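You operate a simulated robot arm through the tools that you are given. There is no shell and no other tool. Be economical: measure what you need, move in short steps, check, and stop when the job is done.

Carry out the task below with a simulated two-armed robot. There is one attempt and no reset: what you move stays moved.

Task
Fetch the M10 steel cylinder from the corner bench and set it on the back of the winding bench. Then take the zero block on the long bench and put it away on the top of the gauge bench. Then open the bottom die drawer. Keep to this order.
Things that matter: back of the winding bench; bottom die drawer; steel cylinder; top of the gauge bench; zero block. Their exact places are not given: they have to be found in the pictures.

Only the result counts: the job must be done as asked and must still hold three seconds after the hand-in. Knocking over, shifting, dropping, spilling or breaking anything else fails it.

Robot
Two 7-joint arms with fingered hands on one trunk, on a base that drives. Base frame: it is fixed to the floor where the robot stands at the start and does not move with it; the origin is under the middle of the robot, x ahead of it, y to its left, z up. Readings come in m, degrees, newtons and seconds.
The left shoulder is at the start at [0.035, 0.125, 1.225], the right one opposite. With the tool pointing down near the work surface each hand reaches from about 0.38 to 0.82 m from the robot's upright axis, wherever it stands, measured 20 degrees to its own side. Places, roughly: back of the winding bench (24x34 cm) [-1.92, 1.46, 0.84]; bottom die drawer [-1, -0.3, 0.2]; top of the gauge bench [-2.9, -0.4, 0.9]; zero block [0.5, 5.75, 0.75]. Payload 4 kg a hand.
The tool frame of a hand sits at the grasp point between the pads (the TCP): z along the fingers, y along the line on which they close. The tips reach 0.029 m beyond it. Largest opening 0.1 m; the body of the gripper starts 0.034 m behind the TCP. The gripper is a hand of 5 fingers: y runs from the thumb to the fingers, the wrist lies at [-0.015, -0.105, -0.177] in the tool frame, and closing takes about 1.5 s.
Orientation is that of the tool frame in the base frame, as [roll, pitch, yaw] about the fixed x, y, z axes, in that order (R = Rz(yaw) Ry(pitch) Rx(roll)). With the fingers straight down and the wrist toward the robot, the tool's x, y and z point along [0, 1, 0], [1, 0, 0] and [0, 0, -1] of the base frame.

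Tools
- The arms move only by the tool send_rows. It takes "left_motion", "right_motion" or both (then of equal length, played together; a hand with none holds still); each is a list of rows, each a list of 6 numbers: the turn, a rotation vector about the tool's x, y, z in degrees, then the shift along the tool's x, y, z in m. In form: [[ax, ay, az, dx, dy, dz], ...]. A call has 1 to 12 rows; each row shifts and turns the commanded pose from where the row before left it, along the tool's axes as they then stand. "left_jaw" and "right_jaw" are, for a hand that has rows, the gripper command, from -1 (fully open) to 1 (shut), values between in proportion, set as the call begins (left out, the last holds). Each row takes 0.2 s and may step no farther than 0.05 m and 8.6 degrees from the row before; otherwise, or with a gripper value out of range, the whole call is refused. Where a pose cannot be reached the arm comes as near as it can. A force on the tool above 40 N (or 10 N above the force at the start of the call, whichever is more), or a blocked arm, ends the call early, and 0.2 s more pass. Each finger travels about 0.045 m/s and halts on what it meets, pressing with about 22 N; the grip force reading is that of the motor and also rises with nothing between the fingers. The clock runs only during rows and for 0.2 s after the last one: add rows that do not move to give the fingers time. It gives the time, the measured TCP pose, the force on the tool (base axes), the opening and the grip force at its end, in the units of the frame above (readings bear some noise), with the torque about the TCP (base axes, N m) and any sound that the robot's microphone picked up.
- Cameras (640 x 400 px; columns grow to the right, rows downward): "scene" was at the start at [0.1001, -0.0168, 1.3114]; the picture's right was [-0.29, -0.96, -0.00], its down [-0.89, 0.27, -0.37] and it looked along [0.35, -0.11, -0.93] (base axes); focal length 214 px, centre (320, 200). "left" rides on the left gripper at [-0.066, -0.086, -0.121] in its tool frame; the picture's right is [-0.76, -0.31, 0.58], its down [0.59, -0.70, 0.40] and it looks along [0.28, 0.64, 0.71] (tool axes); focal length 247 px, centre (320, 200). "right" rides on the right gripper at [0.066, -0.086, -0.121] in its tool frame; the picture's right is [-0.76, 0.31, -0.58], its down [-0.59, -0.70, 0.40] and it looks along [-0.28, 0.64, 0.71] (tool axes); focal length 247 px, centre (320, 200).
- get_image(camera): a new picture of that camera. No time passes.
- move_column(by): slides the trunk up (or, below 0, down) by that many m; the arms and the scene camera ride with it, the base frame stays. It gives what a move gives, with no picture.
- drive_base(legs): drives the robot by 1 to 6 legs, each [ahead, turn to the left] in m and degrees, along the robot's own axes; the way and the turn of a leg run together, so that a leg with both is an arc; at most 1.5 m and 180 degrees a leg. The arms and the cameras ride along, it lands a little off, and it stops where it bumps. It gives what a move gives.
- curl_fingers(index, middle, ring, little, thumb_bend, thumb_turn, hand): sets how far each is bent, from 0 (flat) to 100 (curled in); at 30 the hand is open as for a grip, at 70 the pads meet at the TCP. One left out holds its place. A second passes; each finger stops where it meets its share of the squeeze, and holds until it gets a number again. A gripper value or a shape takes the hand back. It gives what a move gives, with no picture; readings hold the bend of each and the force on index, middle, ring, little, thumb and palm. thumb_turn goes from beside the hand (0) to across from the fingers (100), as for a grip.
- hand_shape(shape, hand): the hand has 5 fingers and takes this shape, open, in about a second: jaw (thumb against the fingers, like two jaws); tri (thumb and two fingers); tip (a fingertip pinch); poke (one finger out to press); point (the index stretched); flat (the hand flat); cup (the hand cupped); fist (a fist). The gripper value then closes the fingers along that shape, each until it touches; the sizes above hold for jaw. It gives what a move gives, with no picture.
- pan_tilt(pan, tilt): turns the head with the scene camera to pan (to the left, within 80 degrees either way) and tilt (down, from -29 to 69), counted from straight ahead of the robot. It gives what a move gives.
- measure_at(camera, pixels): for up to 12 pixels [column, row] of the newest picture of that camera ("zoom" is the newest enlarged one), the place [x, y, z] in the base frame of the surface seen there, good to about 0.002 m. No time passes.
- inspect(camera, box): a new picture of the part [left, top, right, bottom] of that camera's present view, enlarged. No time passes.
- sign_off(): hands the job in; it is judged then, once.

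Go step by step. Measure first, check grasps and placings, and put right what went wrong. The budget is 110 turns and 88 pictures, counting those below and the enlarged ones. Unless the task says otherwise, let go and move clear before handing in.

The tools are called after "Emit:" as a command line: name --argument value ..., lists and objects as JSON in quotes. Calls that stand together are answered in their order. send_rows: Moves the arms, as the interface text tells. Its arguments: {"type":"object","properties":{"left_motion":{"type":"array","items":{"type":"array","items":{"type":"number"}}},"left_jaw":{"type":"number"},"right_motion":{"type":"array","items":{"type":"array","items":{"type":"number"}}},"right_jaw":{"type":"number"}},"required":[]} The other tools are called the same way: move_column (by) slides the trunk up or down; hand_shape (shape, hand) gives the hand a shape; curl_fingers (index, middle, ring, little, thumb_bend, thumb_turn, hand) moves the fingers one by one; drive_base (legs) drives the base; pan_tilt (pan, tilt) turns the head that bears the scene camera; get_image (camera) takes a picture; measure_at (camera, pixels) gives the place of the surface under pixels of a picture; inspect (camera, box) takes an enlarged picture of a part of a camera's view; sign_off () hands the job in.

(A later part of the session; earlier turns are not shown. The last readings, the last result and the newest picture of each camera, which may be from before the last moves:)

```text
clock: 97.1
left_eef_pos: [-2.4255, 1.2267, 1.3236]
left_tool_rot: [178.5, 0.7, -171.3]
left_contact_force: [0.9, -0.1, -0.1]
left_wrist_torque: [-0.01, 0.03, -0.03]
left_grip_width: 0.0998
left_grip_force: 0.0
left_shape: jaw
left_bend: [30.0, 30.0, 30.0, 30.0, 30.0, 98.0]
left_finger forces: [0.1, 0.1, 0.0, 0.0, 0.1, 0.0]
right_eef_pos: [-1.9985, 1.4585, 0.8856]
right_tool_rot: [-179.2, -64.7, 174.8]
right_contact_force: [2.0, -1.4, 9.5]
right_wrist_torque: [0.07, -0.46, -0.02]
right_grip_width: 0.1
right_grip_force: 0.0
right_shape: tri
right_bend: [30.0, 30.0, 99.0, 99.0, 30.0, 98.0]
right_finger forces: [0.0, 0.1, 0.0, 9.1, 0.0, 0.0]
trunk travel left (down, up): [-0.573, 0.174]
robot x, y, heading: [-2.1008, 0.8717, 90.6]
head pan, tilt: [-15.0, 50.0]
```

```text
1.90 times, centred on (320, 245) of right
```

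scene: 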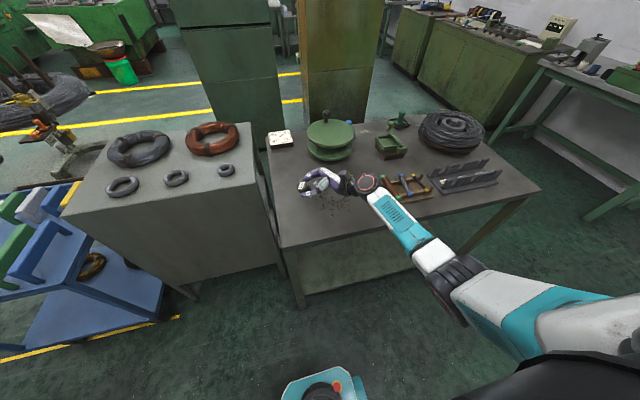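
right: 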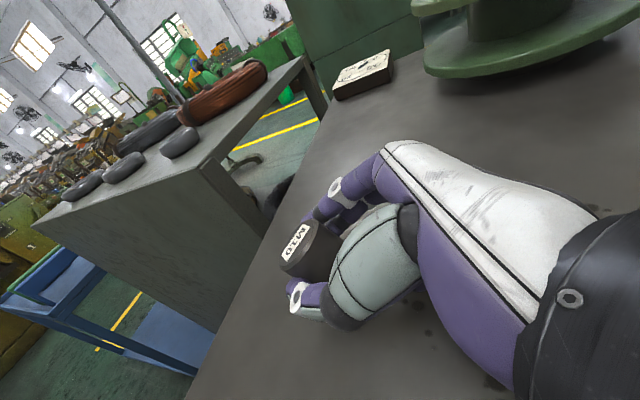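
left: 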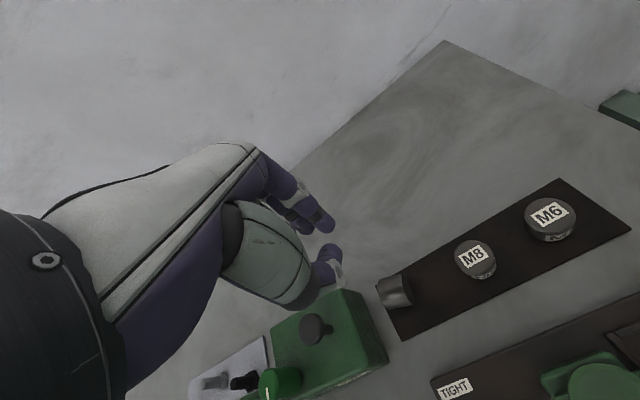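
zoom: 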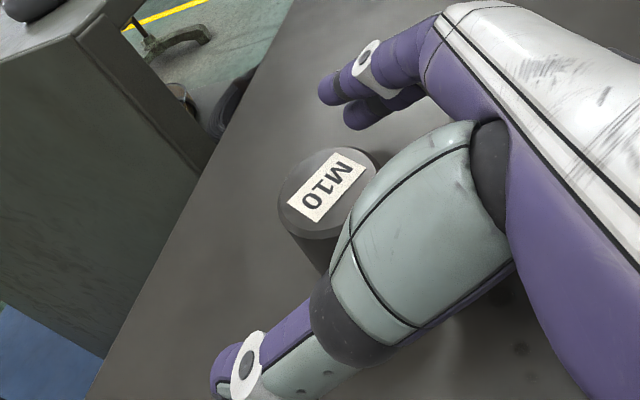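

M10 stands upright with label up. Withdraw straight back along the fingers, then up.

Emit:
send_rows --right_motion '[[0, 0, 0, 0.002, 0, -0.01], [0, 0, 0, 0, 0, -0.03], [0, 0, 0, 0, 0, -0.03], [0, 0, 0, 0.01, 0, -0.04], [0, 0, 0, 0.03, 0, -0.02], [0, 0, 0, 0.045, 0, -0.02], [0, 0, 0, 0.045, 0, -0.02], [0, 0, 0, 0.045, 0, -0.02], [0, 0, 0, 0.045, 0, -0.02], [0, 0, 0, 0, 0, 0]]'

Emit:
inspect --camera "scene" --box '[240, 100, 440, 225]'

```text
clock: 99.3
left_eef_pos: [-2.4244, 1.228, 1.3226]
left_tool_rot: [178.6, 0.7, -171.3]
left_contact_force: [-0.7, 0.5, -0.8]
left_wrist_torque: [-0.05, -0.01, -0.01]
left_grip_width: 0.1
left_grip_force: 0.0
left_shape: jaw
left_bend: [30.0, 30.0, 30.0, 30.0, 30.0, 98.0]
left_finger forces: [0.0, 0.1, 0.1, 0.0, 0.0, 0.0]
right_eef_pos: [-1.904, 1.4518, 1.1759]
right_tool_rot: [-178.9, -64.7, 174.5]
right_contact_force: [-0.3, 0.0, 0.0]
right_wrist_torque: [-0.02, -0.04, 0.02]
right_grip_width: 0.1
right_grip_force: 0.1
right_shape: tri
right_bend: [30.0, 30.0, 99.0, 100.0, 30.0, 98.0]
right_finger forces: [0.0, 0.0, 0.0, 0.0, 0.1, 0.1]
trunk travel left (down, up): [-0.573, 0.174]
robot x, y, heading: [-2.0993, 0.8672, 90.6]
head pan, tilt: [-15.0, 50.0]
```

```text
3.20 times, centred on (340, 162) of scene
```

zoom: 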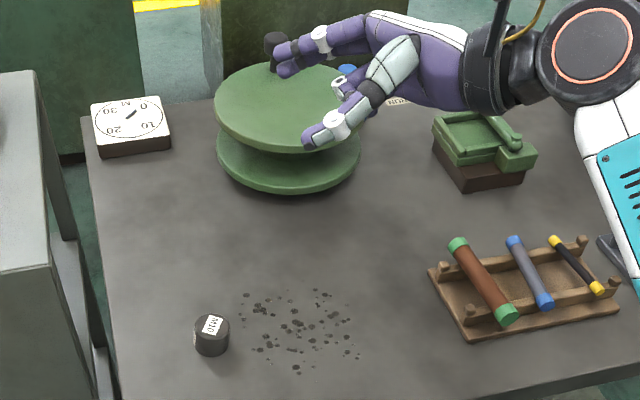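

M10 stands on the back area. I confirm its position, un-tilt the right hand, set it to jaw, and tuck it in.

Emit:
measure_at --camera "zoom" --pixels '[[212, 326], [212, 345]]'

Emit:
send_rows --right_motion '[[0, -8.1, 0, 0.02, -0.02, 0], [0, -8.1, 0, 0.02, -0.02, 0], [0, -8.1, 0, 0, -0.03, 0], [0, -8.1, 0, 0, -0.03, 0], [0, -8.1, 0, 0, -0.03, 0], [0, -8.1, 0, 0, -0.03, 0], [0, -8.1, 0, 0, -0.02, 0], [0, -8.1, 0, 0, 0, 0], [0, 0, 0, 0, 0, 0]]'

Emit:
hand_shape --hand "right" --shape "jaw"

Emit:
drive_base --legs '[[-0.15, 0], [0, -85], [1.0, 0], [0.75, 0]]'

Emit:
pan_tilt --pan 60 --tilt 20

Emit:
get_image --camera "scene"

```text
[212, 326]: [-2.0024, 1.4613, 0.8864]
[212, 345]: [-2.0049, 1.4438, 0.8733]
```

```text
clock: 101.3
left_eef_pos: [-2.4258, 1.2274, 1.3238]
left_tool_rot: [178.7, 0.7, -171.4]
left_contact_force: [0.3, -0.3, 0.3]
left_wrist_torque: [0.0, -0.01, 0.02]
left_grip_width: 0.0998
left_grip_force: 0.0
left_shape: jaw
left_bend: [30.0, 30.0, 30.0, 30.0, 30.0, 98.0]
left_finger forces: [0.1, 0.0, 0.1, 0.0, 0.0, 0.0]
right_eef_pos: [-1.9383, 1.2738, 1.2108]
right_tool_rot: [-179.7, 0.2, 175.5]
right_contact_force: [0.9, -1.2, -0.1]
right_wrist_torque: [0.01, 0.0, 0.01]
right_grip_width: 0.0999
right_grip_force: 0.0
right_shape: tri
right_bend: [30.0, 30.0, 99.0, 100.0, 30.0, 98.0]
right_finger forces: [0.0, 0.0, 0.0, 0.0, 0.0, 0.0]
trunk travel left (down, up): [-0.573, 0.174]
robot x, y, heading: [-2.0996, 0.8696, 90.6]
head pan, tilt: [-15.0, 50.0]
```

```text
clock: 102.2
left_eef_pos: [-2.4251, 1.2271, 1.3236]
left_tool_rot: [178.6, 0.8, -171.3]
left_contact_force: [0.2, -0.1, 0.1]
left_wrist_torque: [-0.02, -0.01, 0.02]
left_grip_width: 0.0997
left_grip_force: 0.0
left_shape: jaw
left_bend: [30.0, 30.0, 30.0, 30.0, 30.0, 98.0]
left_finger forces: [0.0, 0.1, 0.0, 0.0, 0.1, 0.0]
right_eef_pos: [-1.9385, 1.2762, 1.2104]
right_tool_rot: [-179.7, 0.2, 175.4]
right_contact_force: [-1.0, 0.3, -0.1]
right_wrist_torque: [-0.01, 0.0, -0.01]
right_grip_width: 0.0998
right_grip_force: 0.1
right_shape: jaw
right_bend: [30.0, 30.0, 30.0, 30.0, 30.0, 98.0]
right_finger forces: [0.0, 0.1, 0.0, 0.0, 0.0, 0.0]
trunk travel left (down, up): [-0.573, 0.174]
robot x, y, heading: [-2.0978, 0.8726, 90.5]
head pan, tilt: [-15.0, 50.0]
```

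```text
clock: 115.9
left_eef_pos: [0.0094, 1.1907, 1.3235]
left_tool_rot: [178.6, 0.7, 102.5]
left_contact_force: [0.5, 0.9, 0.1]
left_wrist_torque: [-0.02, -0.02, 0.01]
left_grip_width: 0.0998
left_grip_force: 0.1
left_shape: jaw
left_bend: [30.0, 30.0, 30.0, 30.0, 30.0, 98.0]
left_finger forces: [0.0, 0.0, 0.2, 0.0, 0.0, 0.0]
right_eef_pos: [0.0884, 0.7089, 1.2101]
right_tool_rot: [-179.7, 0.1, 89.3]
right_contact_force: [0.0, 0.2, -0.7]
right_wrist_torque: [-0.01, -0.02, -0.01]
right_grip_width: 0.0998
right_grip_force: 0.0
right_shape: jaw
right_bend: [30.0, 30.0, 30.0, 30.0, 30.0, 98.0]
right_finger forces: [0.0, 0.0, 0.1, 0.0, 0.1, 0.0]
trunk travel left (down, up): [-0.573, 0.174]
robot x, y, heading: [-0.3247, 0.837, 4.3]
head pan, tilt: [-15.0, 50.0]
```

```text
clock: 117.4
left_eef_pos: [0.01, 1.1919, 1.3245]
left_tool_rot: [178.6, 0.6, 102.5]
left_contact_force: [-0.7, -0.1, 0.6]
left_wrist_torque: [0.01, 0.02, -0.01]
left_grip_width: 0.0999
left_grip_force: 0.0
left_shape: jaw
left_bend: [30.0, 30.0, 30.0, 30.0, 30.0, 98.0]
left_finger forces: [0.0, 0.0, 0.1, 0.1, 0.0, 0.0]
right_eef_pos: [0.0881, 0.7082, 1.2104]
right_tool_rot: [-179.6, 0.0, 89.2]
right_contact_force: [-0.5, -0.5, 0.3]
right_wrist_torque: [-0.01, -0.02, 0.0]
right_grip_width: 0.0999
right_grip_force: 0.0
right_shape: jaw
right_bend: [30.0, 30.0, 30.0, 30.0, 30.0, 98.0]
right_finger forces: [0.1, 0.1, 0.1, 0.0, 0.0, 0.0]
trunk travel left (down, up): [-0.573, 0.174]
robot x, y, heading: [-0.3316, 0.841, 4.4]
head pan, tilt: [60.0, 20.0]
```

```text
39 pictures are left
```

scene: 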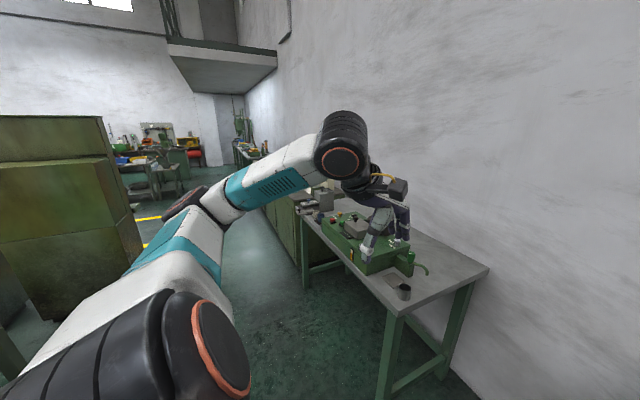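

The aisle along the wall leads to the long bench. Turn left and drive up it in stages.

Emit:
drive_base --legs '[[-0.1, 0], [0, 86], [1.3, 0]]'

Emit:
pan_tilt --pan -15 --tilt 20

Emit:
get_image --camera "scene"

```text
clock: 128.7
left_eef_pos: [-0.8027, 2.537, 1.324]
left_tool_rot: [178.5, 0.7, -169.9]
left_contact_force: [0.3, -0.1, 0.2]
left_wrist_torque: [0.04, 0.01, 0.03]
left_grip_width: 0.0998
left_grip_force: 0.1
left_shape: jaw
left_bend: [30.0, 30.0, 30.0, 30.0, 30.0, 98.0]
left_finger forces: [0.0, 0.0, 0.1, 0.1, 0.0, 0.0]
right_eef_pos: [-0.3168, 2.5961, 1.2105]
right_tool_rot: [-179.7, 0.0, 177.0]
right_contact_force: [0.7, 0.2, -0.6]
right_wrist_torque: [0.01, -0.02, 0.0]
right_grip_width: 0.1
right_grip_force: 0.0
right_shape: jaw
right_bend: [30.0, 30.0, 30.0, 30.0, 30.0, 98.0]
right_finger forces: [0.0, 0.0, 0.0, 0.0, 0.0, 0.0]
trunk travel left (down, up): [-0.573, 0.174]
robot x, y, heading: [-0.4668, 2.1865, 92.0]
head pan, tilt: [60.0, 20.0]
```

```text
clock: 130.2
left_eef_pos: [-0.8019, 2.5366, 1.3233]
left_tool_rot: [178.6, 0.8, -169.9]
left_contact_force: [0.0, 1.0, -0.4]
left_wrist_torque: [0.01, 0.02, -0.03]
left_grip_width: 0.1
left_grip_force: 0.0
left_shape: jaw
left_bend: [30.0, 30.0, 30.0, 30.0, 30.0, 98.0]
left_finger forces: [0.0, 0.1, 0.0, 0.0, 0.1, 0.1]
right_eef_pos: [-0.3178, 2.5956, 1.2105]
right_tool_rot: [-179.8, 0.1, 177.0]
right_contact_force: [-0.2, -0.1, 0.7]
right_wrist_torque: [-0.02, 0.01, 0.01]
right_grip_width: 0.0999
right_grip_force: 0.1
right_shape: jaw
right_bend: [30.0, 30.0, 30.0, 30.0, 30.0, 98.0]
right_finger forces: [0.0, 0.0, 0.1, 0.0, 0.0, 0.0]
trunk travel left (down, up): [-0.573, 0.174]
robot x, y, heading: [-0.4633, 2.1834, 91.8]
head pan, tilt: [-15.0, 20.0]
```

```text
38 pictures are left
```

scene: 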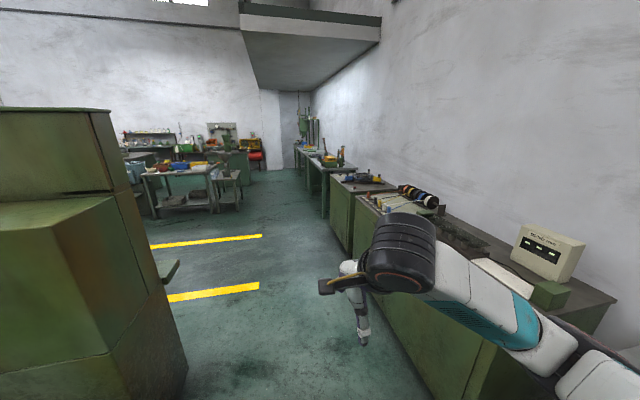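

A tall cabinet at left narrows the aisle; measure gaps.

Emit:
measure_at --camera "scene" --pixels '[[115, 150], [125, 240], [170, 330], [175, 270], [360, 195], [345, 185], [340, 240], [395, 330], [310, 160], [325, 155], [545, 250], [420, 195]]'

```text
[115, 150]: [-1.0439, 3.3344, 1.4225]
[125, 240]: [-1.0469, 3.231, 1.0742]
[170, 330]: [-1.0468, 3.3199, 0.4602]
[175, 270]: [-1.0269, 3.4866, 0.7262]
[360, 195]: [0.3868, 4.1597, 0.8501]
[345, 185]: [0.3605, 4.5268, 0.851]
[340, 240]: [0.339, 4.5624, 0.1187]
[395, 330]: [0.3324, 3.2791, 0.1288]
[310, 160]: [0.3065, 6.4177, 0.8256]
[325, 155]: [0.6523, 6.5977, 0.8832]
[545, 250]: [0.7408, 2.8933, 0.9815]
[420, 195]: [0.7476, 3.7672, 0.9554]
```

Aisle spans x −1.03…0.33; steer slightly right and go on to y≈5.6.

Emit:
drive_base --legs '[[0, -9], [1.2, 0], [0, 7.5], [1.4, 0], [0.6, 0]]'

Emit:
pan_tilt --pan -60 --tilt 40

Emit:
get_image --camera "scene"

```text
clock: 147.2
left_eef_pos: [-0.8118, 5.7333, 1.3227]
left_tool_rot: [178.7, 0.7, -168.5]
left_contact_force: [-1.1, -0.3, -0.4]
left_wrist_torque: [0.0, 0.02, -0.02]
left_grip_width: 0.0999
left_grip_force: 0.1
left_shape: jaw
left_bend: [30.0, 30.0, 30.0, 30.0, 30.0, 98.0]
left_finger forces: [0.0, 0.1, 0.0, 0.1, 0.0, 0.0]
right_eef_pos: [-0.3272, 5.8023, 1.2096]
right_tool_rot: [-179.5, 0.2, 178.4]
right_contact_force: [0.0, -0.1, 1.2]
right_wrist_torque: [0.03, 0.0, -0.01]
right_grip_width: 0.0999
right_grip_force: 0.1
right_shape: jaw
right_bend: [30.0, 30.0, 30.0, 30.0, 30.0, 98.0]
right_finger forces: [0.0, 0.0, 0.0, 0.1, 0.0, 0.1]
trunk travel left (down, up): [-0.573, 0.174]
robot x, y, heading: [-0.469, 5.3872, 93.4]
head pan, tilt: [-15.0, 20.0]
```

```text
clock: 148.3
left_eef_pos: [-0.8121, 5.7312, 1.3226]
left_tool_rot: [178.5, 0.7, -168.6]
left_contact_force: [-0.9, 0.3, 0.1]
left_wrist_torque: [0.02, -0.01, 0.01]
left_grip_width: 0.0998
left_grip_force: 0.0
left_shape: jaw
left_bend: [30.0, 30.0, 30.0, 30.0, 30.0, 98.0]
left_finger forces: [0.0, 0.1, 0.0, 0.1, 0.0, 0.0]
right_eef_pos: [-0.3282, 5.8038, 1.2114]
right_tool_rot: [-179.7, 0.0, 178.4]
right_contact_force: [-0.1, -0.2, 0.4]
right_wrist_torque: [0.02, 0.01, -0.02]
right_grip_width: 0.0997
right_grip_force: 0.1
right_shape: jaw
right_bend: [30.0, 30.0, 30.0, 30.0, 30.0, 98.0]
right_finger forces: [0.0, 0.1, 0.0, 0.0, 0.0, 0.0]
trunk travel left (down, up): [-0.573, 0.174]
robot x, y, heading: [-0.4662, 5.3942, 93.5]
head pan, tilt: [-60.0, 40.0]
```

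```text
37 pictures are left
```

scene: 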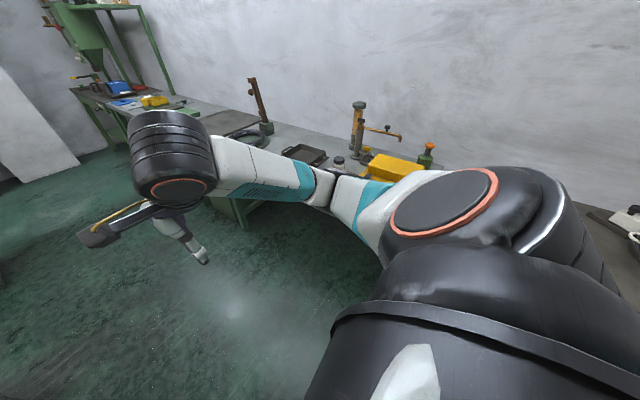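

Drive 0.17 more, then turn right to face the bench.

Emit:
drive_base --legs '[[0.17, 0], [0, -93]]'

Emit:
pan_tilt --pan 5 --tilt 45

Emit:
get_image --camera "scene"

```text
clock: 153.7
left_eef_pos: [-0.1231, 5.8879, 1.3222]
left_tool_rot: [178.6, 0.6, 99.4]
left_contact_force: [-0.7, -0.2, -0.5]
left_wrist_torque: [0.01, 0.0, 0.01]
left_grip_width: 0.0997
left_grip_force: 0.0
left_shape: jaw
left_bend: [30.0, 30.0, 30.0, 30.0, 30.0, 98.0]
left_finger forces: [0.0, 0.1, 0.0, 0.1, 0.0, 0.0]
right_eef_pos: [-0.0678, 5.4023, 1.2104]
right_tool_rot: [-179.7, 0.2, 86.4]
right_contact_force: [-0.2, 0.9, -0.7]
right_wrist_torque: [0.0, 0.03, -0.04]
right_grip_width: 0.1001
right_grip_force: 0.2
right_shape: jaw
right_bend: [30.0, 30.0, 30.0, 30.0, 30.0, 98.0]
right_finger forces: [0.0, 0.0, 0.0, 0.0, 0.2, 0.0]
trunk travel left (down, up): [-0.573, 0.174]
robot x, y, heading: [-0.4731, 5.5567, 1.3]
head pan, tilt: [-60.0, 40.0]
```

```text
clock: 155.1
left_eef_pos: [-0.1224, 5.8882, 1.3233]
left_tool_rot: [178.6, 0.7, 99.4]
left_contact_force: [-0.3, 0.9, 0.0]
left_wrist_torque: [0.0, 0.0, 0.0]
left_grip_width: 0.1
left_grip_force: 0.0
left_shape: jaw
left_bend: [30.0, 30.0, 30.0, 30.0, 30.0, 98.0]
left_finger forces: [0.0, 0.1, 0.0, 0.1, 0.1, 0.0]
right_eef_pos: [-0.0678, 5.4024, 1.209]
right_tool_rot: [-179.7, 0.1, 86.4]
right_contact_force: [-0.7, -0.4, -0.4]
right_wrist_torque: [0.0, 0.0, 0.01]
right_grip_width: 0.0998
right_grip_force: 0.1
right_shape: jaw
right_bend: [30.0, 30.0, 30.0, 30.0, 30.0, 98.0]
right_finger forces: [0.1, 0.1, 0.0, 0.0, 0.0, 0.1]
trunk travel left (down, up): [-0.573, 0.174]
robot x, y, heading: [-0.4737, 5.5535, 1.6]
head pan, tilt: [5.0, 45.0]
```

```text
36 pictures are left
```

scene: 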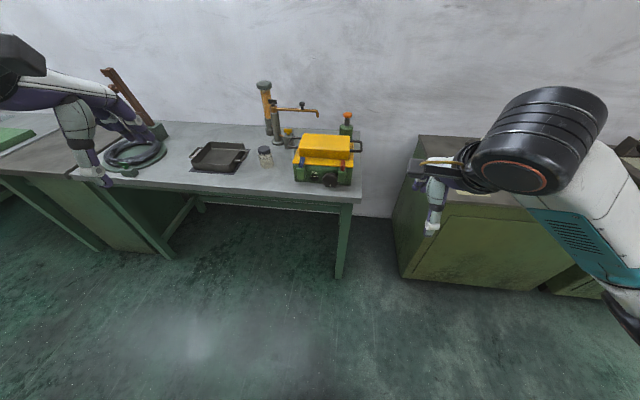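

Emit:
inspect --camera "scene" --box '[160, 70, 380, 210]'

Emit:
measure_at --camera "scene" --pixels '[[265, 155], [265, 150], [220, 157], [325, 145], [150, 155], [275, 130], [288, 132], [347, 125], [250, 180], [240, 135], [325, 180]]'

```text
2.86 times, centred on (270, 140) of scene
```

zoom: 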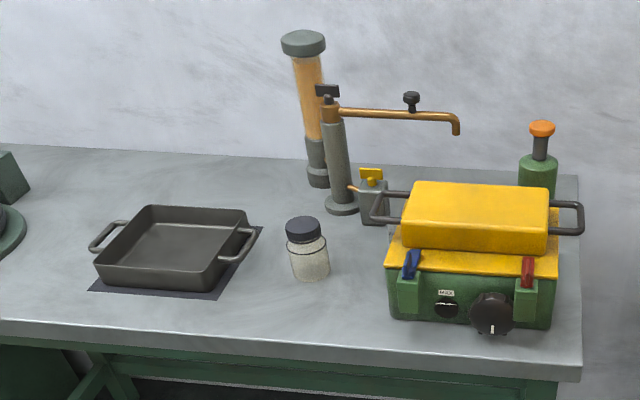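

```text
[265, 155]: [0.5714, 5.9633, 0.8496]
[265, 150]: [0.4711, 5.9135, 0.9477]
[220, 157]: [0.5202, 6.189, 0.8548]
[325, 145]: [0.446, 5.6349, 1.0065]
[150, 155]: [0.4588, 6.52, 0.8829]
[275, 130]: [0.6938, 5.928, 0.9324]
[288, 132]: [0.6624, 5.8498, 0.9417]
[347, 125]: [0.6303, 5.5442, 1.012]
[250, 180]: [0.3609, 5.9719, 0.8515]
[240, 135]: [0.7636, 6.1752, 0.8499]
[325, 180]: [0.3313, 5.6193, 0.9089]
```

The zero block isn't obvious yet (pan, jar, heater, burner here). I look to the right cabinet top and left part of the bench.

Emit:
pan_tilt --pan -35 --tilt 35

Emit:
get_image --camera "scene"

Emit:
pan_tilt --pan 45 --tilt 30

Emit:
get_image --camera "scene"

```text
clock: 156.1
left_eef_pos: [-0.1223, 5.8881, 1.3244]
left_tool_rot: [178.6, 0.7, 99.5]
left_contact_force: [0.4, -0.4, 0.7]
left_wrist_torque: [0.0, -0.01, 0.02]
left_grip_width: 0.1002
left_grip_force: 0.1
left_shape: jaw
left_bend: [30.0, 30.0, 30.0, 30.0, 30.0, 98.0]
left_finger forces: [0.0, 0.0, 0.1, 0.0, 0.1, 0.0]
right_eef_pos: [-0.0695, 5.4013, 1.2101]
right_tool_rot: [-179.7, 0.0, 86.4]
right_contact_force: [1.0, -0.2, -0.2]
right_wrist_torque: [-0.01, -0.03, 0.01]
right_grip_width: 0.1003
right_grip_force: 0.0
right_shape: jaw
right_bend: [30.0, 30.0, 30.0, 30.0, 30.0, 98.0]
right_finger forces: [0.1, 0.0, 0.1, 0.1, 0.0, 0.1]
trunk travel left (down, up): [-0.573, 0.174]
robot x, y, heading: [-0.4749, 5.5563, 1.5]
head pan, tilt: [-35.0, 35.0]
```

```text
34 pictures are left
```

scene: 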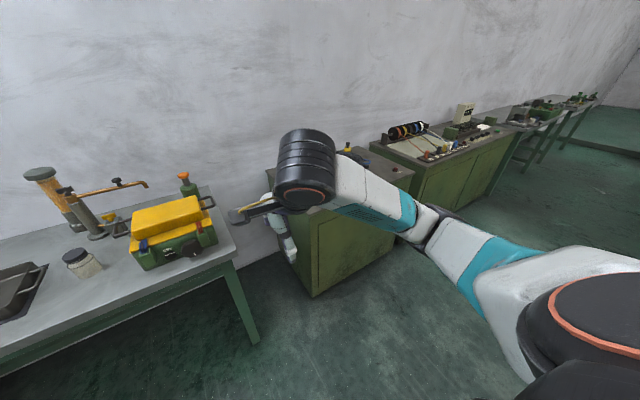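

```text
clock: 157.7
left_eef_pos: [-0.123, 5.888, 1.323]
left_tool_rot: [178.6, 0.6, 99.5]
left_contact_force: [0.5, -0.2, -0.8]
left_wrist_torque: [0.0, -0.02, 0.01]
left_grip_width: 0.0998
left_grip_force: 0.1
left_shape: jaw
left_bend: [30.0, 30.0, 30.0, 30.0, 30.0, 98.0]
left_finger forces: [0.0, 0.1, 0.0, 0.0, 0.1, 0.0]
right_eef_pos: [-0.0679, 5.4027, 1.2106]
right_tool_rot: [-179.8, 0.1, 86.4]
right_contact_force: [0.2, -0.1, 0.4]
right_wrist_torque: [0.03, 0.03, -0.01]
right_grip_width: 0.0999
right_grip_force: 0.1
right_shape: jaw
right_bend: [30.0, 30.0, 30.0, 30.0, 30.0, 98.0]
right_finger forces: [0.0, 0.0, 0.1, 0.1, 0.0, 0.0]
trunk travel left (down, up): [-0.573, 0.174]
robot x, y, heading: [-0.48, 5.5535, 1.5]
head pan, tilt: [45.0, 30.0]
```

```text
33 pictures are left
```

scene: 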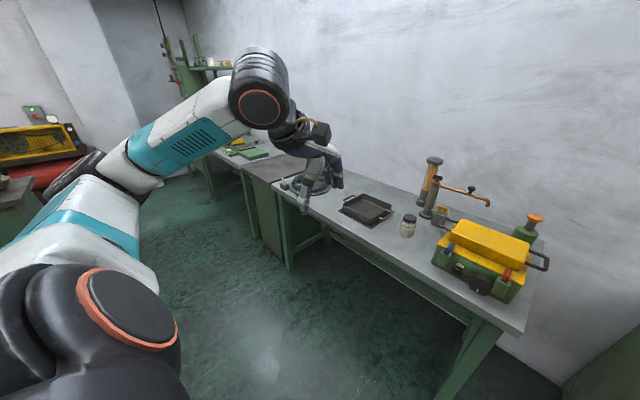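

A small grey block with a yellow knob stands behind the heater near (0.66,5.85). Zoom in on that region and on the part near the left hand.

Emit:
inspect --camera "scene" --box '[390, 150, 560, 260]'

Emit:
inspect --camera "scene" --box '[200, 130, 360, 230]'

```text
3.64 times, centred on (475, 205) of scene
```

zoom: 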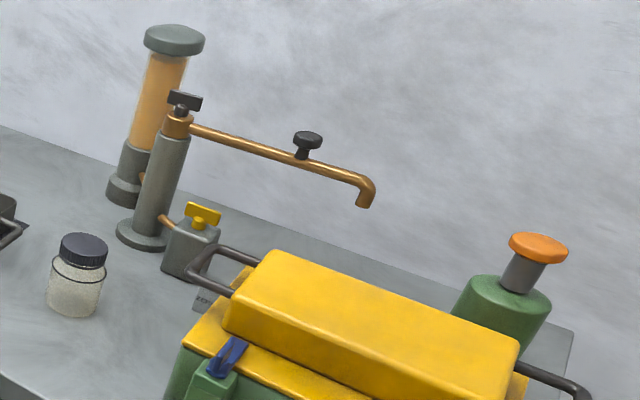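

```text
4.00 times, centred on (280, 180) of scene
```

zoom: 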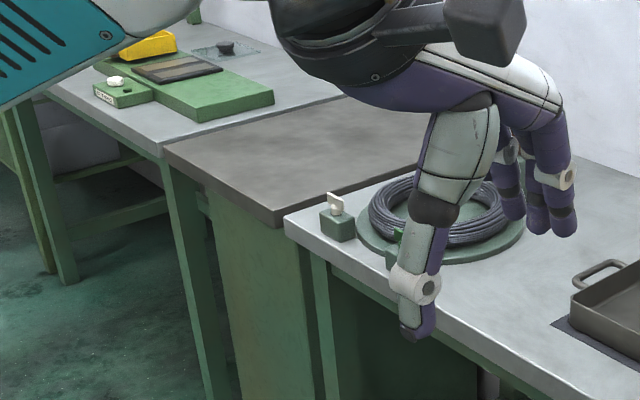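

A small labelled grey block is partly hidden just left-behind the heater at zoom (205,298) — likely the zero block. The first zoom's pixel in the scene is about (443,232); measure and enlarge it.

Emit:
measure_at --camera "scene" --pixels '[[443, 232], [441, 230], [446, 233], [440, 225], [433, 225]]'

Emit:
inspect --camera "scene" --box '[425, 210, 465, 245]'

```text
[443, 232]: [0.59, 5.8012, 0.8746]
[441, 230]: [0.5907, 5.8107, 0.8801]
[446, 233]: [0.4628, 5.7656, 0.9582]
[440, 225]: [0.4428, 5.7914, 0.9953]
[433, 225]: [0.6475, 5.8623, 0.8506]
```

```text
11.43 times, centred on (445, 228) of scene
```

zoom: 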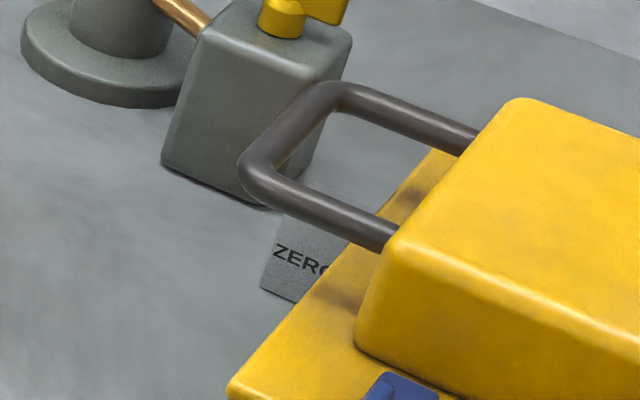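

It is the ZERO block, behind the heater around (0.59,5.80). I drive up to the bench, raise the trunk a bit and look down from above.

Emit:
drive_base --legs '[[0.45, 0]]'

Emit:
move_column --by 0.15

Emit:
pan_tilt --pan 20 --tilt 55

Emit:
get_image --camera "scene"

```text
clock: 160.4
left_eef_pos: [0.3259, 5.8979, 1.3233]
left_tool_rot: [178.6, 0.6, 99.3]
left_contact_force: [-0.2, 0.3, -0.1]
left_wrist_torque: [0.02, 0.01, 0.0]
left_grip_width: 0.1001
left_grip_force: 0.0
left_shape: jaw
left_bend: [30.0, 30.0, 30.0, 30.0, 30.0, 98.0]
left_finger forces: [0.0, 0.0, 0.0, 0.0, 0.0, 0.0]
right_eef_pos: [0.3797, 5.4119, 1.2092]
right_tool_rot: [-179.6, 0.1, 86.2]
right_contact_force: [0.0, 0.1, -0.2]
right_wrist_torque: [-0.02, 0.01, -0.02]
right_grip_width: 0.0999
right_grip_force: 0.2
right_shape: jaw
right_bend: [30.0, 30.0, 30.0, 30.0, 30.0, 98.0]
right_finger forces: [0.0, 0.1, 0.1, 0.1, 0.0, 0.1]
trunk travel left (down, up): [-0.573, 0.174]
robot x, y, heading: [-0.0301, 5.568, 1.4]
head pan, tilt: [45.0, 30.0]
```

```text
clock: 162.1
left_eef_pos: [0.3267, 5.8983, 1.4722]
left_tool_rot: [178.6, 0.6, 99.4]
left_contact_force: [0.4, 0.1, 0.1]
left_wrist_torque: [-0.01, -0.01, 0.03]
left_grip_width: 0.0999
left_grip_force: 0.2
left_shape: jaw
left_bend: [30.0, 30.0, 30.0, 30.0, 30.0, 98.0]
left_finger forces: [0.0, 0.1, 0.1, 0.0, 0.0, 0.0]
right_eef_pos: [0.3788, 5.4132, 1.3597]
right_tool_rot: [-179.7, 0.0, 86.4]
right_contact_force: [0.6, -0.2, -0.1]
right_wrist_torque: [-0.03, -0.02, 0.0]
right_grip_width: 0.0998
right_grip_force: 0.1
right_shape: jaw
right_bend: [30.0, 30.0, 30.0, 30.0, 30.0, 98.0]
right_finger forces: [0.0, 0.1, 0.0, 0.0, 0.0, 0.0]
trunk travel left (down, up): [-0.723, 0.024]
robot x, y, heading: [-0.0264, 5.5659, 1.4]
head pan, tilt: [45.0, 30.0]
```

```text
clock: 163.0
left_eef_pos: [0.3256, 5.8986, 1.4736]
left_tool_rot: [178.5, 0.6, 99.4]
left_contact_force: [0.7, -0.3, 0.8]
left_wrist_torque: [0.02, -0.01, -0.02]
left_grip_width: 0.0998
left_grip_force: 0.0
left_shape: jaw
left_bend: [30.0, 30.0, 30.0, 30.0, 30.0, 98.0]
left_finger forces: [0.1, 0.0, 0.0, 0.0, 0.0, 0.0]
right_eef_pos: [0.3776, 5.4127, 1.3605]
right_tool_rot: [-179.6, 0.0, 86.3]
right_contact_force: [0.5, -0.2, 0.4]
right_wrist_torque: [-0.04, -0.02, 0.02]
right_grip_width: 0.1001
right_grip_force: 0.0
right_shape: jaw
right_bend: [30.0, 30.0, 30.0, 30.0, 30.0, 98.0]
right_finger forces: [0.1, 0.1, 0.1, 0.0, 0.0, 0.0]
trunk travel left (down, up): [-0.723, 0.024]
robot x, y, heading: [-0.029, 5.5675, 1.2]
head pan, tilt: [20.0, 55.0]
```

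```text
29 pictures are left
```

scene: 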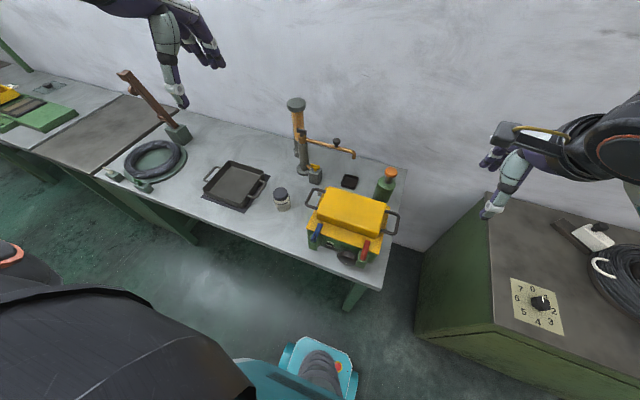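

Zoom the area behind the heater, around (345,183).

Emit:
inspect --camera "scene" --box '[285, 130, 415, 212]'

Emit:
measure_at --camera "zoom" --pixels '[[320, 250], [290, 255], [345, 220], [310, 290], [250, 100], [350, 125], [190, 230], [300, 330]]'

```text
4.88 times, centred on (350, 171) of scene
```

zoom: 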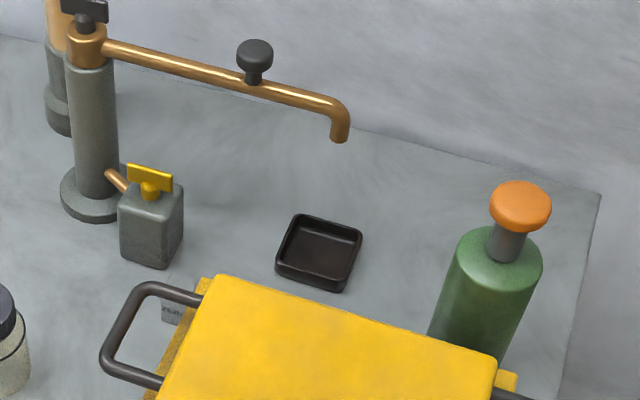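

```text
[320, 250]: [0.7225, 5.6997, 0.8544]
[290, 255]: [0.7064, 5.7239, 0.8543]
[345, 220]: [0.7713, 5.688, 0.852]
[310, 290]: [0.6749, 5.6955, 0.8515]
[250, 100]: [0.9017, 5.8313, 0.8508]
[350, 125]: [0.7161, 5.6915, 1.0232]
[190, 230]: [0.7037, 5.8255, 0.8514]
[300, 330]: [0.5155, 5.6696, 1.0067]
```

The ZERO block is tucked between the valve and the heater. I bring the left hand over at z≈1.27 and look with its camera.

Emit:
send_rows --left_motion '[[0, 0, 0, -0.0231, 0.0374, 0], [0, 0, 0, -0.0231, 0.0374, 0], [0, 0, 0, -0.0231, 0.0374, 0], [0, 0, 0, -0.0231, 0.0374, 0], [0, 0, 0, -0.0231, 0.0374, 0], [0, 0, 0, -0.0231, 0.0374, 0], [0, 0, 4.7, 0, 0, 0.04], [0, 0, 4.7, 0, 0, 0.04], [0, 0, 0, 0, 0, 0.05], [0, 0, 0, 0, 0, 0.05], [0, 0, 0, 0, 0, 0.02], [0, 0, 0, 0, 0, 0]]'

Emit:
get_image --camera "left"

```text
clock: 165.6
left_eef_pos: [0.5757, 5.7979, 1.2814]
left_tool_rot: [178.5, 0.4, 89.9]
left_contact_force: [-0.1, -0.9, -0.8]
left_wrist_torque: [-0.02, 0.01, 0.0]
left_grip_width: 0.0999
left_grip_force: 0.1
left_shape: jaw
left_bend: [30.0, 30.0, 30.0, 30.0, 30.0, 98.0]
left_finger forces: [0.1, 0.1, 0.0, 0.0, 0.0, 0.1]
right_eef_pos: [0.3795, 5.4116, 1.3597]
right_tool_rot: [-179.7, 0.1, 86.4]
right_contact_force: [0.0, -0.3, -0.6]
right_wrist_torque: [0.01, 0.01, -0.01]
right_grip_width: 0.0999
right_grip_force: 0.0
right_shape: jaw
right_bend: [30.0, 30.0, 30.0, 30.0, 30.0, 98.0]
right_finger forces: [0.1, 0.0, 0.1, 0.0, 0.1, 0.0]
trunk travel left (down, up): [-0.723, 0.024]
robot x, y, heading: [-0.0269, 5.5692, 1.5]
head pan, tilt: [20.0, 55.0]
```

```text
27 pictures are left
```

left: 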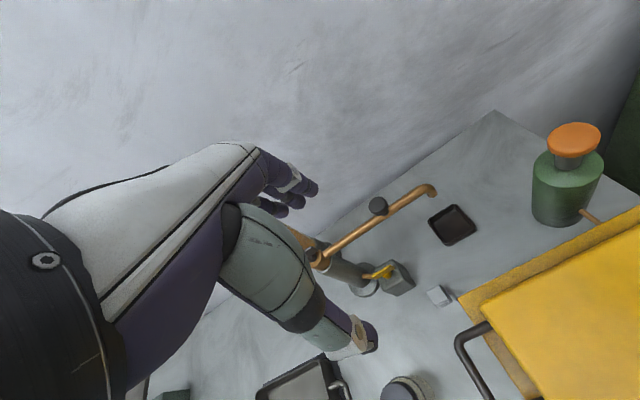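

The ZERO block is the small light cube at (439,296). Measure it and surroundings.

Emit:
measure_at --camera "left" --pixels '[[434, 290], [444, 296], [438, 294], [442, 304], [450, 299], [465, 297], [485, 310], [478, 325], [405, 285], [385, 268], [425, 192], [460, 345]]'

Emit:
inspect --camera "left" --box '[390, 255, 500, 330]'

```text
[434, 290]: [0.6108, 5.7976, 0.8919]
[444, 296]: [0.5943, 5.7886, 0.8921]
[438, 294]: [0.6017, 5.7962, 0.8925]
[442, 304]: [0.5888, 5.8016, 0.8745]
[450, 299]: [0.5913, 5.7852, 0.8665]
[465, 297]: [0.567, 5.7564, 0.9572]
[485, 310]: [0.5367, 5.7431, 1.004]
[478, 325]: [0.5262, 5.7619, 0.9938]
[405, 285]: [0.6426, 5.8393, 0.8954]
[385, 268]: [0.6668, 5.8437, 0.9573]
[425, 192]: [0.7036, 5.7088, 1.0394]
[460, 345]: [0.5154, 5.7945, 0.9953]
```

```text
5.33 times, centred on (445, 292) of left
```

zoom: 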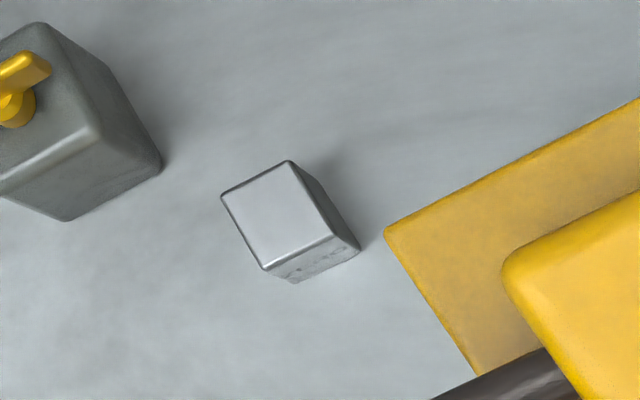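

Emit:
measure_at --camera "zoom" --pixels '[[226, 197], [288, 166], [326, 234], [268, 264], [277, 215], [300, 275], [350, 250], [158, 165], [70, 215], [390, 235], [450, 390], [515, 262]]'

```text
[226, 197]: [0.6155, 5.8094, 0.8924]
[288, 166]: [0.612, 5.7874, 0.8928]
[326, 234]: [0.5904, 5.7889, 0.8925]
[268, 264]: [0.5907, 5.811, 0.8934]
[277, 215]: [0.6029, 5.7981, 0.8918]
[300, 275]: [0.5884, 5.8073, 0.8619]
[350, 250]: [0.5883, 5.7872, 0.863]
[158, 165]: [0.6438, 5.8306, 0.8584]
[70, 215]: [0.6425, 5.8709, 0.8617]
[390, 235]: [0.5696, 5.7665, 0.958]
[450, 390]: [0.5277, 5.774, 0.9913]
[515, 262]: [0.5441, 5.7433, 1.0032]
```

The block is ~2.6 cm square, 4 cm high, centre (0.602,5.798), top 0.892. Closing along y with yaw 180° (fingers on the +y side, thumb on −y) avoids valve and heater; rotate the left hand there at height.

Emit:
send_rows --left_motion '[[0, 0, -8.2, 0, 0, 0], [0, 0, -8.2, 0, 0, 0], [0, 0, -8.2, 0, 0, 0], [0, 0, -8.2, 0, 0, 0], [0, 0, -8.2, 0, 0, 0], [0, 0, -8.2, 0, 0, 0], [0, 0, -8.2, 0, 0, 0], [0, 0, -8.2, 0, 0, 0], [0, 0, -8.2, 0, 0, 0], [0, 0, -8.2, 0, 0, 0], [0, 0, -8.0, 0, 0, 0], [0, 0, 0, 0, 0, 0]]'

```text
clock: 168.2
left_eef_pos: [0.5747, 5.7989, 1.2814]
left_tool_rot: [-179.6, 1.5, -180.0]
left_contact_force: [-0.2, -0.4, 0.5]
left_wrist_torque: [-0.01, -0.03, -0.01]
left_grip_width: 0.0998
left_grip_force: 0.0
left_shape: jaw
left_bend: [30.0, 30.0, 30.0, 30.0, 30.0, 98.0]
left_finger forces: [0.1, 0.1, 0.1, 0.0, 0.0, 0.1]
right_eef_pos: [0.3787, 5.413, 1.3603]
right_tool_rot: [-179.8, 0.2, 86.2]
right_contact_force: [0.6, -0.5, 0.0]
right_wrist_torque: [0.0, -0.02, 0.01]
right_grip_width: 0.0999
right_grip_force: 0.0
right_shape: jaw
right_bend: [30.0, 30.0, 30.0, 30.0, 30.0, 98.0]
right_finger forces: [0.1, 0.0, 0.1, 0.1, 0.0, 0.0]
trunk travel left (down, up): [-0.723, 0.024]
robot x, y, heading: [-0.0301, 5.5654, 1.2]
head pan, tilt: [20.0, 55.0]
```

Shift to x=0.604, level the hand and descend to z≈1.03, then check.

Emit:
send_rows --left_motion '[[0, 1.5, 0, -0.029, 0, 0], [0, 0, 0, 0, 0, 0.05], [0, 0, 0, 0, 0, 0.05], [0, 0, 0, 0, 0, 0.05], [0, 0, 0, 0, 0, 0.05], [0, 0, 0, 0, 0, 0.05], [0, 0, 0, 0, 0, 0]]'

Emit:
get_image --camera "left"

Emit:
inspect --camera "scene" --box '[265, 110, 425, 220]'

```text
clock: 169.8
left_eef_pos: [0.5836, 5.795, 1.0406]
left_tool_rot: [-179.5, 0.0, -180.0]
left_contact_force: [-0.3, -0.6, 0.1]
left_wrist_torque: [0.05, 0.01, -0.03]
left_grip_width: 0.1001
left_grip_force: 0.1
left_shape: jaw
left_bend: [30.0, 30.0, 30.0, 30.0, 30.0, 98.0]
left_finger forces: [0.0, 0.0, 0.0, 0.0, 0.1, 0.0]
left hand out of reach, approached as far as the arm can: row 5, 6
right_eef_pos: [0.3787, 5.4117, 1.3598]
right_tool_rot: [-179.6, 0.2, 86.2]
right_contact_force: [-0.2, 0.4, 0.2]
right_wrist_torque: [0.01, 0.04, -0.01]
right_grip_width: 0.0998
right_grip_force: 0.0
right_shape: jaw
right_bend: [30.0, 30.0, 30.0, 30.0, 30.0, 98.0]
right_finger forces: [0.0, 0.0, 0.0, 0.0, 0.0, 0.1]
trunk travel left (down, up): [-0.723, 0.024]
robot x, y, heading: [-0.0326, 5.5664, 1.3]
head pan, tilt: [20.0, 55.0]
```

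```text
25 pictures are left
```

left: 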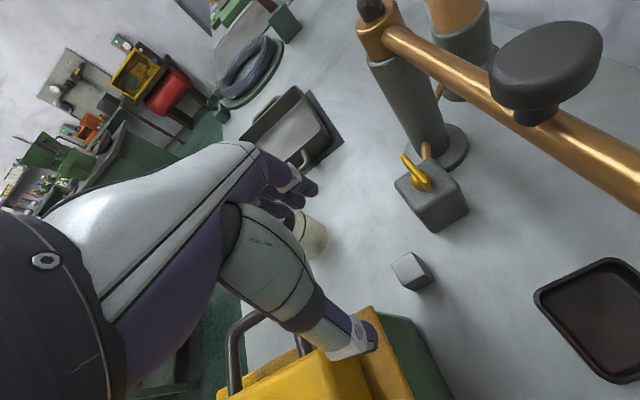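

```text
3.64 times, centred on (345, 165) of scene
```

zoom: 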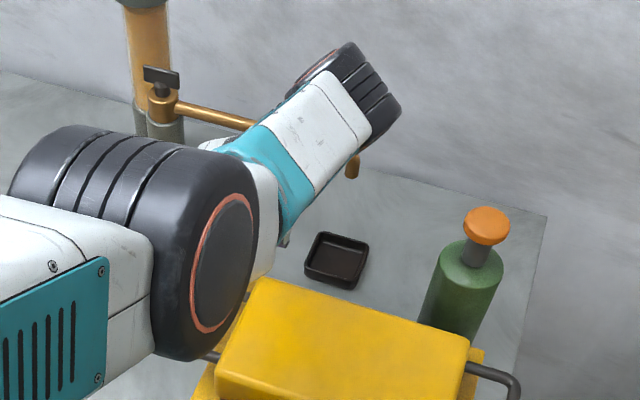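

The left hand can't reach and its camera would sit next to the spout. Right hand at yaw ≈65° approaches from the free side; I retreat the left hand and relocate the base to about (0.03,6.2), heading −25°.

Emit:
send_rows --left_motion '[[0, 0, 0, 0, 0, -0.05], [0, 0, 0, 0, 0, -0.05], [0, 0, 0, 0, 0, -0.05], [0, 0, 0, 0, 0, -0.05], [0, 0, 0, 0, 0, -0.05], [0, 0, 8.5, 0.04, 0, -0.02], [0, 0, 8.5, 0.045, 0, 0], [0, 0, 8.5, 0.045, 0, 0], [0, 0, 8.5, 0.045, 0, 0], [0, 0, 8.5, 0.04, -0.02, 0], [0, 0, 8.5, 0.03, -0.03, 0], [0, 0, 8.5, 0, -0.04, 0]]'

Emit:
drive_base --legs '[[-0.45, 0], [0, 89], [0.87, 0], [0, -115]]'

```text
clock: 172.6
left_eef_pos: [0.3544, 5.8408, 1.3256]
left_tool_rot: [176.1, 0.4, 121.2]
left_contact_force: [0.0, 0.5, -0.1]
left_wrist_torque: [0.0, -0.01, -0.01]
left_grip_width: 0.0999
left_grip_force: 0.1
left_shape: jaw
left_bend: [30.0, 30.0, 30.0, 30.0, 30.0, 98.0]
left_finger forces: [0.0, 0.0, 0.0, 0.0, 0.0, 0.0]
left hand out of reach, approached as far as the arm can: row 11, 12
right_eef_pos: [0.3783, 5.4131, 1.3605]
right_tool_rot: [-179.8, 0.1, 86.3]
right_contact_force: [-0.5, -0.2, 0.4]
right_wrist_torque: [0.0, -0.03, 0.0]
right_grip_width: 0.1002
right_grip_force: 0.1
right_shape: jaw
right_bend: [30.0, 30.0, 30.0, 30.0, 30.0, 98.0]
right_finger forces: [0.0, 0.1, 0.1, 0.1, 0.0, 0.1]
trunk travel left (down, up): [-0.723, 0.024]
robot x, y, heading: [-0.028, 5.5651, 1.4]
head pan, tilt: [20.0, 55.0]
stopped in row 12 (left hand): the arm was blocked; the commanded pose is now the measured one
```

```text
clock: 188.5
left_eef_pos: [-0.0145, 6.4822, 1.3243]
left_tool_rot: [176.1, 0.3, 92.4]
left_contact_force: [-0.4, 0.1, 0.0]
left_wrist_torque: [-0.01, 0.01, 0.02]
left_grip_width: 0.0998
left_grip_force: 0.0
left_shape: jaw
left_bend: [30.0, 30.0, 30.0, 30.0, 30.0, 98.0]
left_finger forces: [0.0, 0.1, 0.1, 0.1, 0.0, 0.1]
right_eef_pos: [-0.1992, 6.0949, 1.361]
right_tool_rot: [-179.6, 0.1, 57.3]
right_contact_force: [0.4, 0.1, -0.3]
right_wrist_torque: [0.01, 0.05, -0.01]
right_grip_width: 0.1
right_grip_force: 0.1
right_shape: jaw
right_bend: [30.0, 30.0, 30.0, 30.0, 30.0, 98.0]
right_finger forces: [0.0, 0.1, 0.1, 0.1, 0.1, 0.0]
trunk travel left (down, up): [-0.723, 0.024]
robot x, y, heading: [-0.4813, 6.43, -27.6]
head pan, tilt: [20.0, 55.0]
```

Drive forward 0.56, raise the left hand to compensate, lower the trunk 0.2.

Emit:
drive_base --legs '[[0.54, 2]]'

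Emit:
send_rows --left_motion '[[0, 0, 0, 0, 0, -0.04], [0, 0, 0, 0, 0, -0.04], [0, 0, 0, 0, 0, -0.04], [0, 0, 0, 0, 0, -0.04], [0, 0, 0, 0, 0, 0]]'

Emit:
move_column --by -0.2

```text
clock: 191.5
left_eef_pos: [0.4564, 6.2666, 1.3243]
left_tool_rot: [176.1, 0.3, 94.6]
left_contact_force: [0.0, 0.1, 0.7]
left_wrist_torque: [0.01, 0.02, 0.0]
left_grip_width: 0.0999
left_grip_force: 0.1
left_shape: jaw
left_bend: [30.0, 30.0, 30.0, 30.0, 30.0, 98.0]
left_finger forces: [0.0, 0.0, 0.0, 0.1, 0.1, 0.0]
right_eef_pos: [0.2849, 5.8716, 1.36]
right_tool_rot: [-179.7, 0.1, 59.6]
right_contact_force: [0.3, 0.2, -0.1]
right_wrist_torque: [0.01, -0.01, -0.01]
right_grip_width: 0.1
right_grip_force: 0.0
right_shape: jaw
right_bend: [30.0, 30.0, 30.0, 30.0, 30.0, 98.0]
right_finger forces: [0.0, 0.0, 0.0, 0.0, 0.1, 0.1]
trunk travel left (down, up): [-0.723, 0.024]
robot x, y, heading: [-0.0108, 6.1907, -25.3]
head pan, tilt: [20.0, 55.0]
```

```text
clock: 192.7
left_eef_pos: [0.5063, 6.2746, 1.4348]
left_tool_rot: [176.1, 0.2, 94.6]
left_contact_force: [-0.8, -0.5, 0.2]
left_wrist_torque: [-0.02, 0.01, -0.01]
left_grip_width: 0.1
left_grip_force: 0.0
left_shape: jaw
left_bend: [30.0, 30.0, 30.0, 30.0, 30.0, 98.0]
left_finger forces: [0.1, 0.0, 0.0, 0.0, 0.1, 0.0]
left hand out of reach, approached as far as the arm can: row 1, 2, 3, 4
right_eef_pos: [0.2848, 5.8734, 1.361]
right_tool_rot: [-179.7, 0.1, 59.6]
right_contact_force: [0.2, -0.3, -0.4]
right_wrist_torque: [-0.02, -0.04, -0.01]
right_grip_width: 0.1001
right_grip_force: 0.0
right_shape: jaw
right_bend: [30.0, 30.0, 30.0, 30.0, 30.0, 98.0]
right_finger forces: [0.0, 0.0, 0.1, 0.1, 0.0, 0.1]
trunk travel left (down, up): [-0.723, 0.024]
robot x, y, heading: [-0.0096, 6.1989, -25.1]
head pan, tilt: [20.0, 55.0]
```

```text
clock: 194.9
left_eef_pos: [0.5076, 6.2756, 1.2289]
left_tool_rot: [176.6, -0.2, 94.8]
left_contact_force: [-0.1, -0.7, 0.2]
left_wrist_torque: [0.0, 0.01, -0.02]
left_grip_width: 0.0998
left_grip_force: 0.1
left_shape: jaw
left_bend: [30.0, 30.0, 30.0, 30.0, 30.0, 98.0]
left_finger forces: [0.0, 0.1, 0.0, 0.0, 0.0, 0.0]
right_eef_pos: [0.2838, 5.8726, 1.1602]
right_tool_rot: [-179.7, 0.2, 59.6]
right_contact_force: [0.2, -0.9, 0.3]
right_wrist_torque: [0.0, 0.01, 0.0]
right_grip_width: 0.0999
right_grip_force: 0.0
right_shape: jaw
right_bend: [30.0, 30.0, 30.0, 30.0, 30.0, 98.0]
right_finger forces: [0.0, 0.0, 0.0, 0.0, 0.1, 0.0]
trunk travel left (down, up): [-0.523, 0.224]
robot x, y, heading: [-0.0099, 6.1928, -25.2]
head pan, tilt: [20.0, 55.0]
```

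Move the right hand over the block at z≈1.15 and look.

Emit:
send_rows --right_motion '[[0, 0, -2.7, 0.012, 0.039, 0], [0, 0, -2.7, 0.012, 0.039, 0], [0, 0, 0, 0.008, 0.039, 0], [0, 0, 0, 0.009, 0.039, 0], [0, 0, 0, 0.009, 0.039, 0], [0, 0, 0, 0.009, 0.039, 0], [0, 0, 0, 0.008, 0.039, 0], [0, 0, 0, 0.008, 0.038, 0], [0, 0, 0, 0, 0, 0]]'

Emit:
get_image --camera "right"

```text
clock: 196.9
left_eef_pos: [0.5071, 6.2761, 1.2302]
left_tool_rot: [176.5, -0.1, 94.7]
left_contact_force: [-0.2, 0.2, 0.0]
left_wrist_torque: [-0.02, -0.03, -0.03]
left_grip_width: 0.1
left_grip_force: 0.0
left_shape: jaw
left_bend: [30.0, 30.0, 30.0, 30.0, 30.0, 98.0]
left_finger forces: [0.1, 0.0, 0.1, 0.0, 0.1, 0.1]
right_eef_pos: [0.5973, 5.8022, 1.1629]
right_tool_rot: [-179.7, 0.2, 65.0]
right_contact_force: [-1.0, -0.5, -0.8]
right_wrist_torque: [0.0, -0.03, 0.01]
right_grip_width: 0.0996
right_grip_force: 0.1
right_shape: jaw
right_bend: [30.0, 30.0, 30.0, 30.0, 30.0, 98.0]
right_finger forces: [0.0, 0.0, 0.1, 0.0, 0.0, 0.0]
trunk travel left (down, up): [-0.523, 0.224]
robot x, y, heading: [-0.0129, 6.1947, -25.2]
head pan, tilt: [20.0, 55.0]
```

```text
23 pictures are left
```

right: 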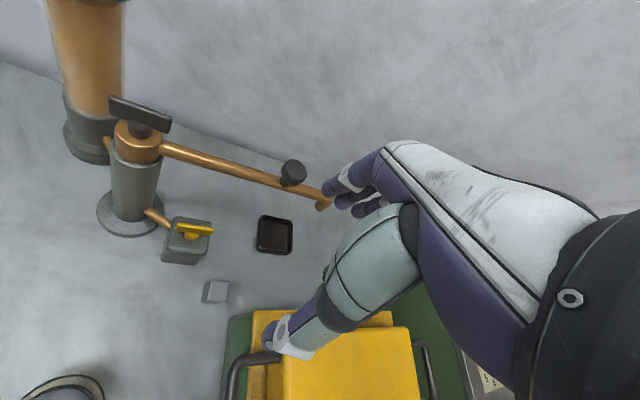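

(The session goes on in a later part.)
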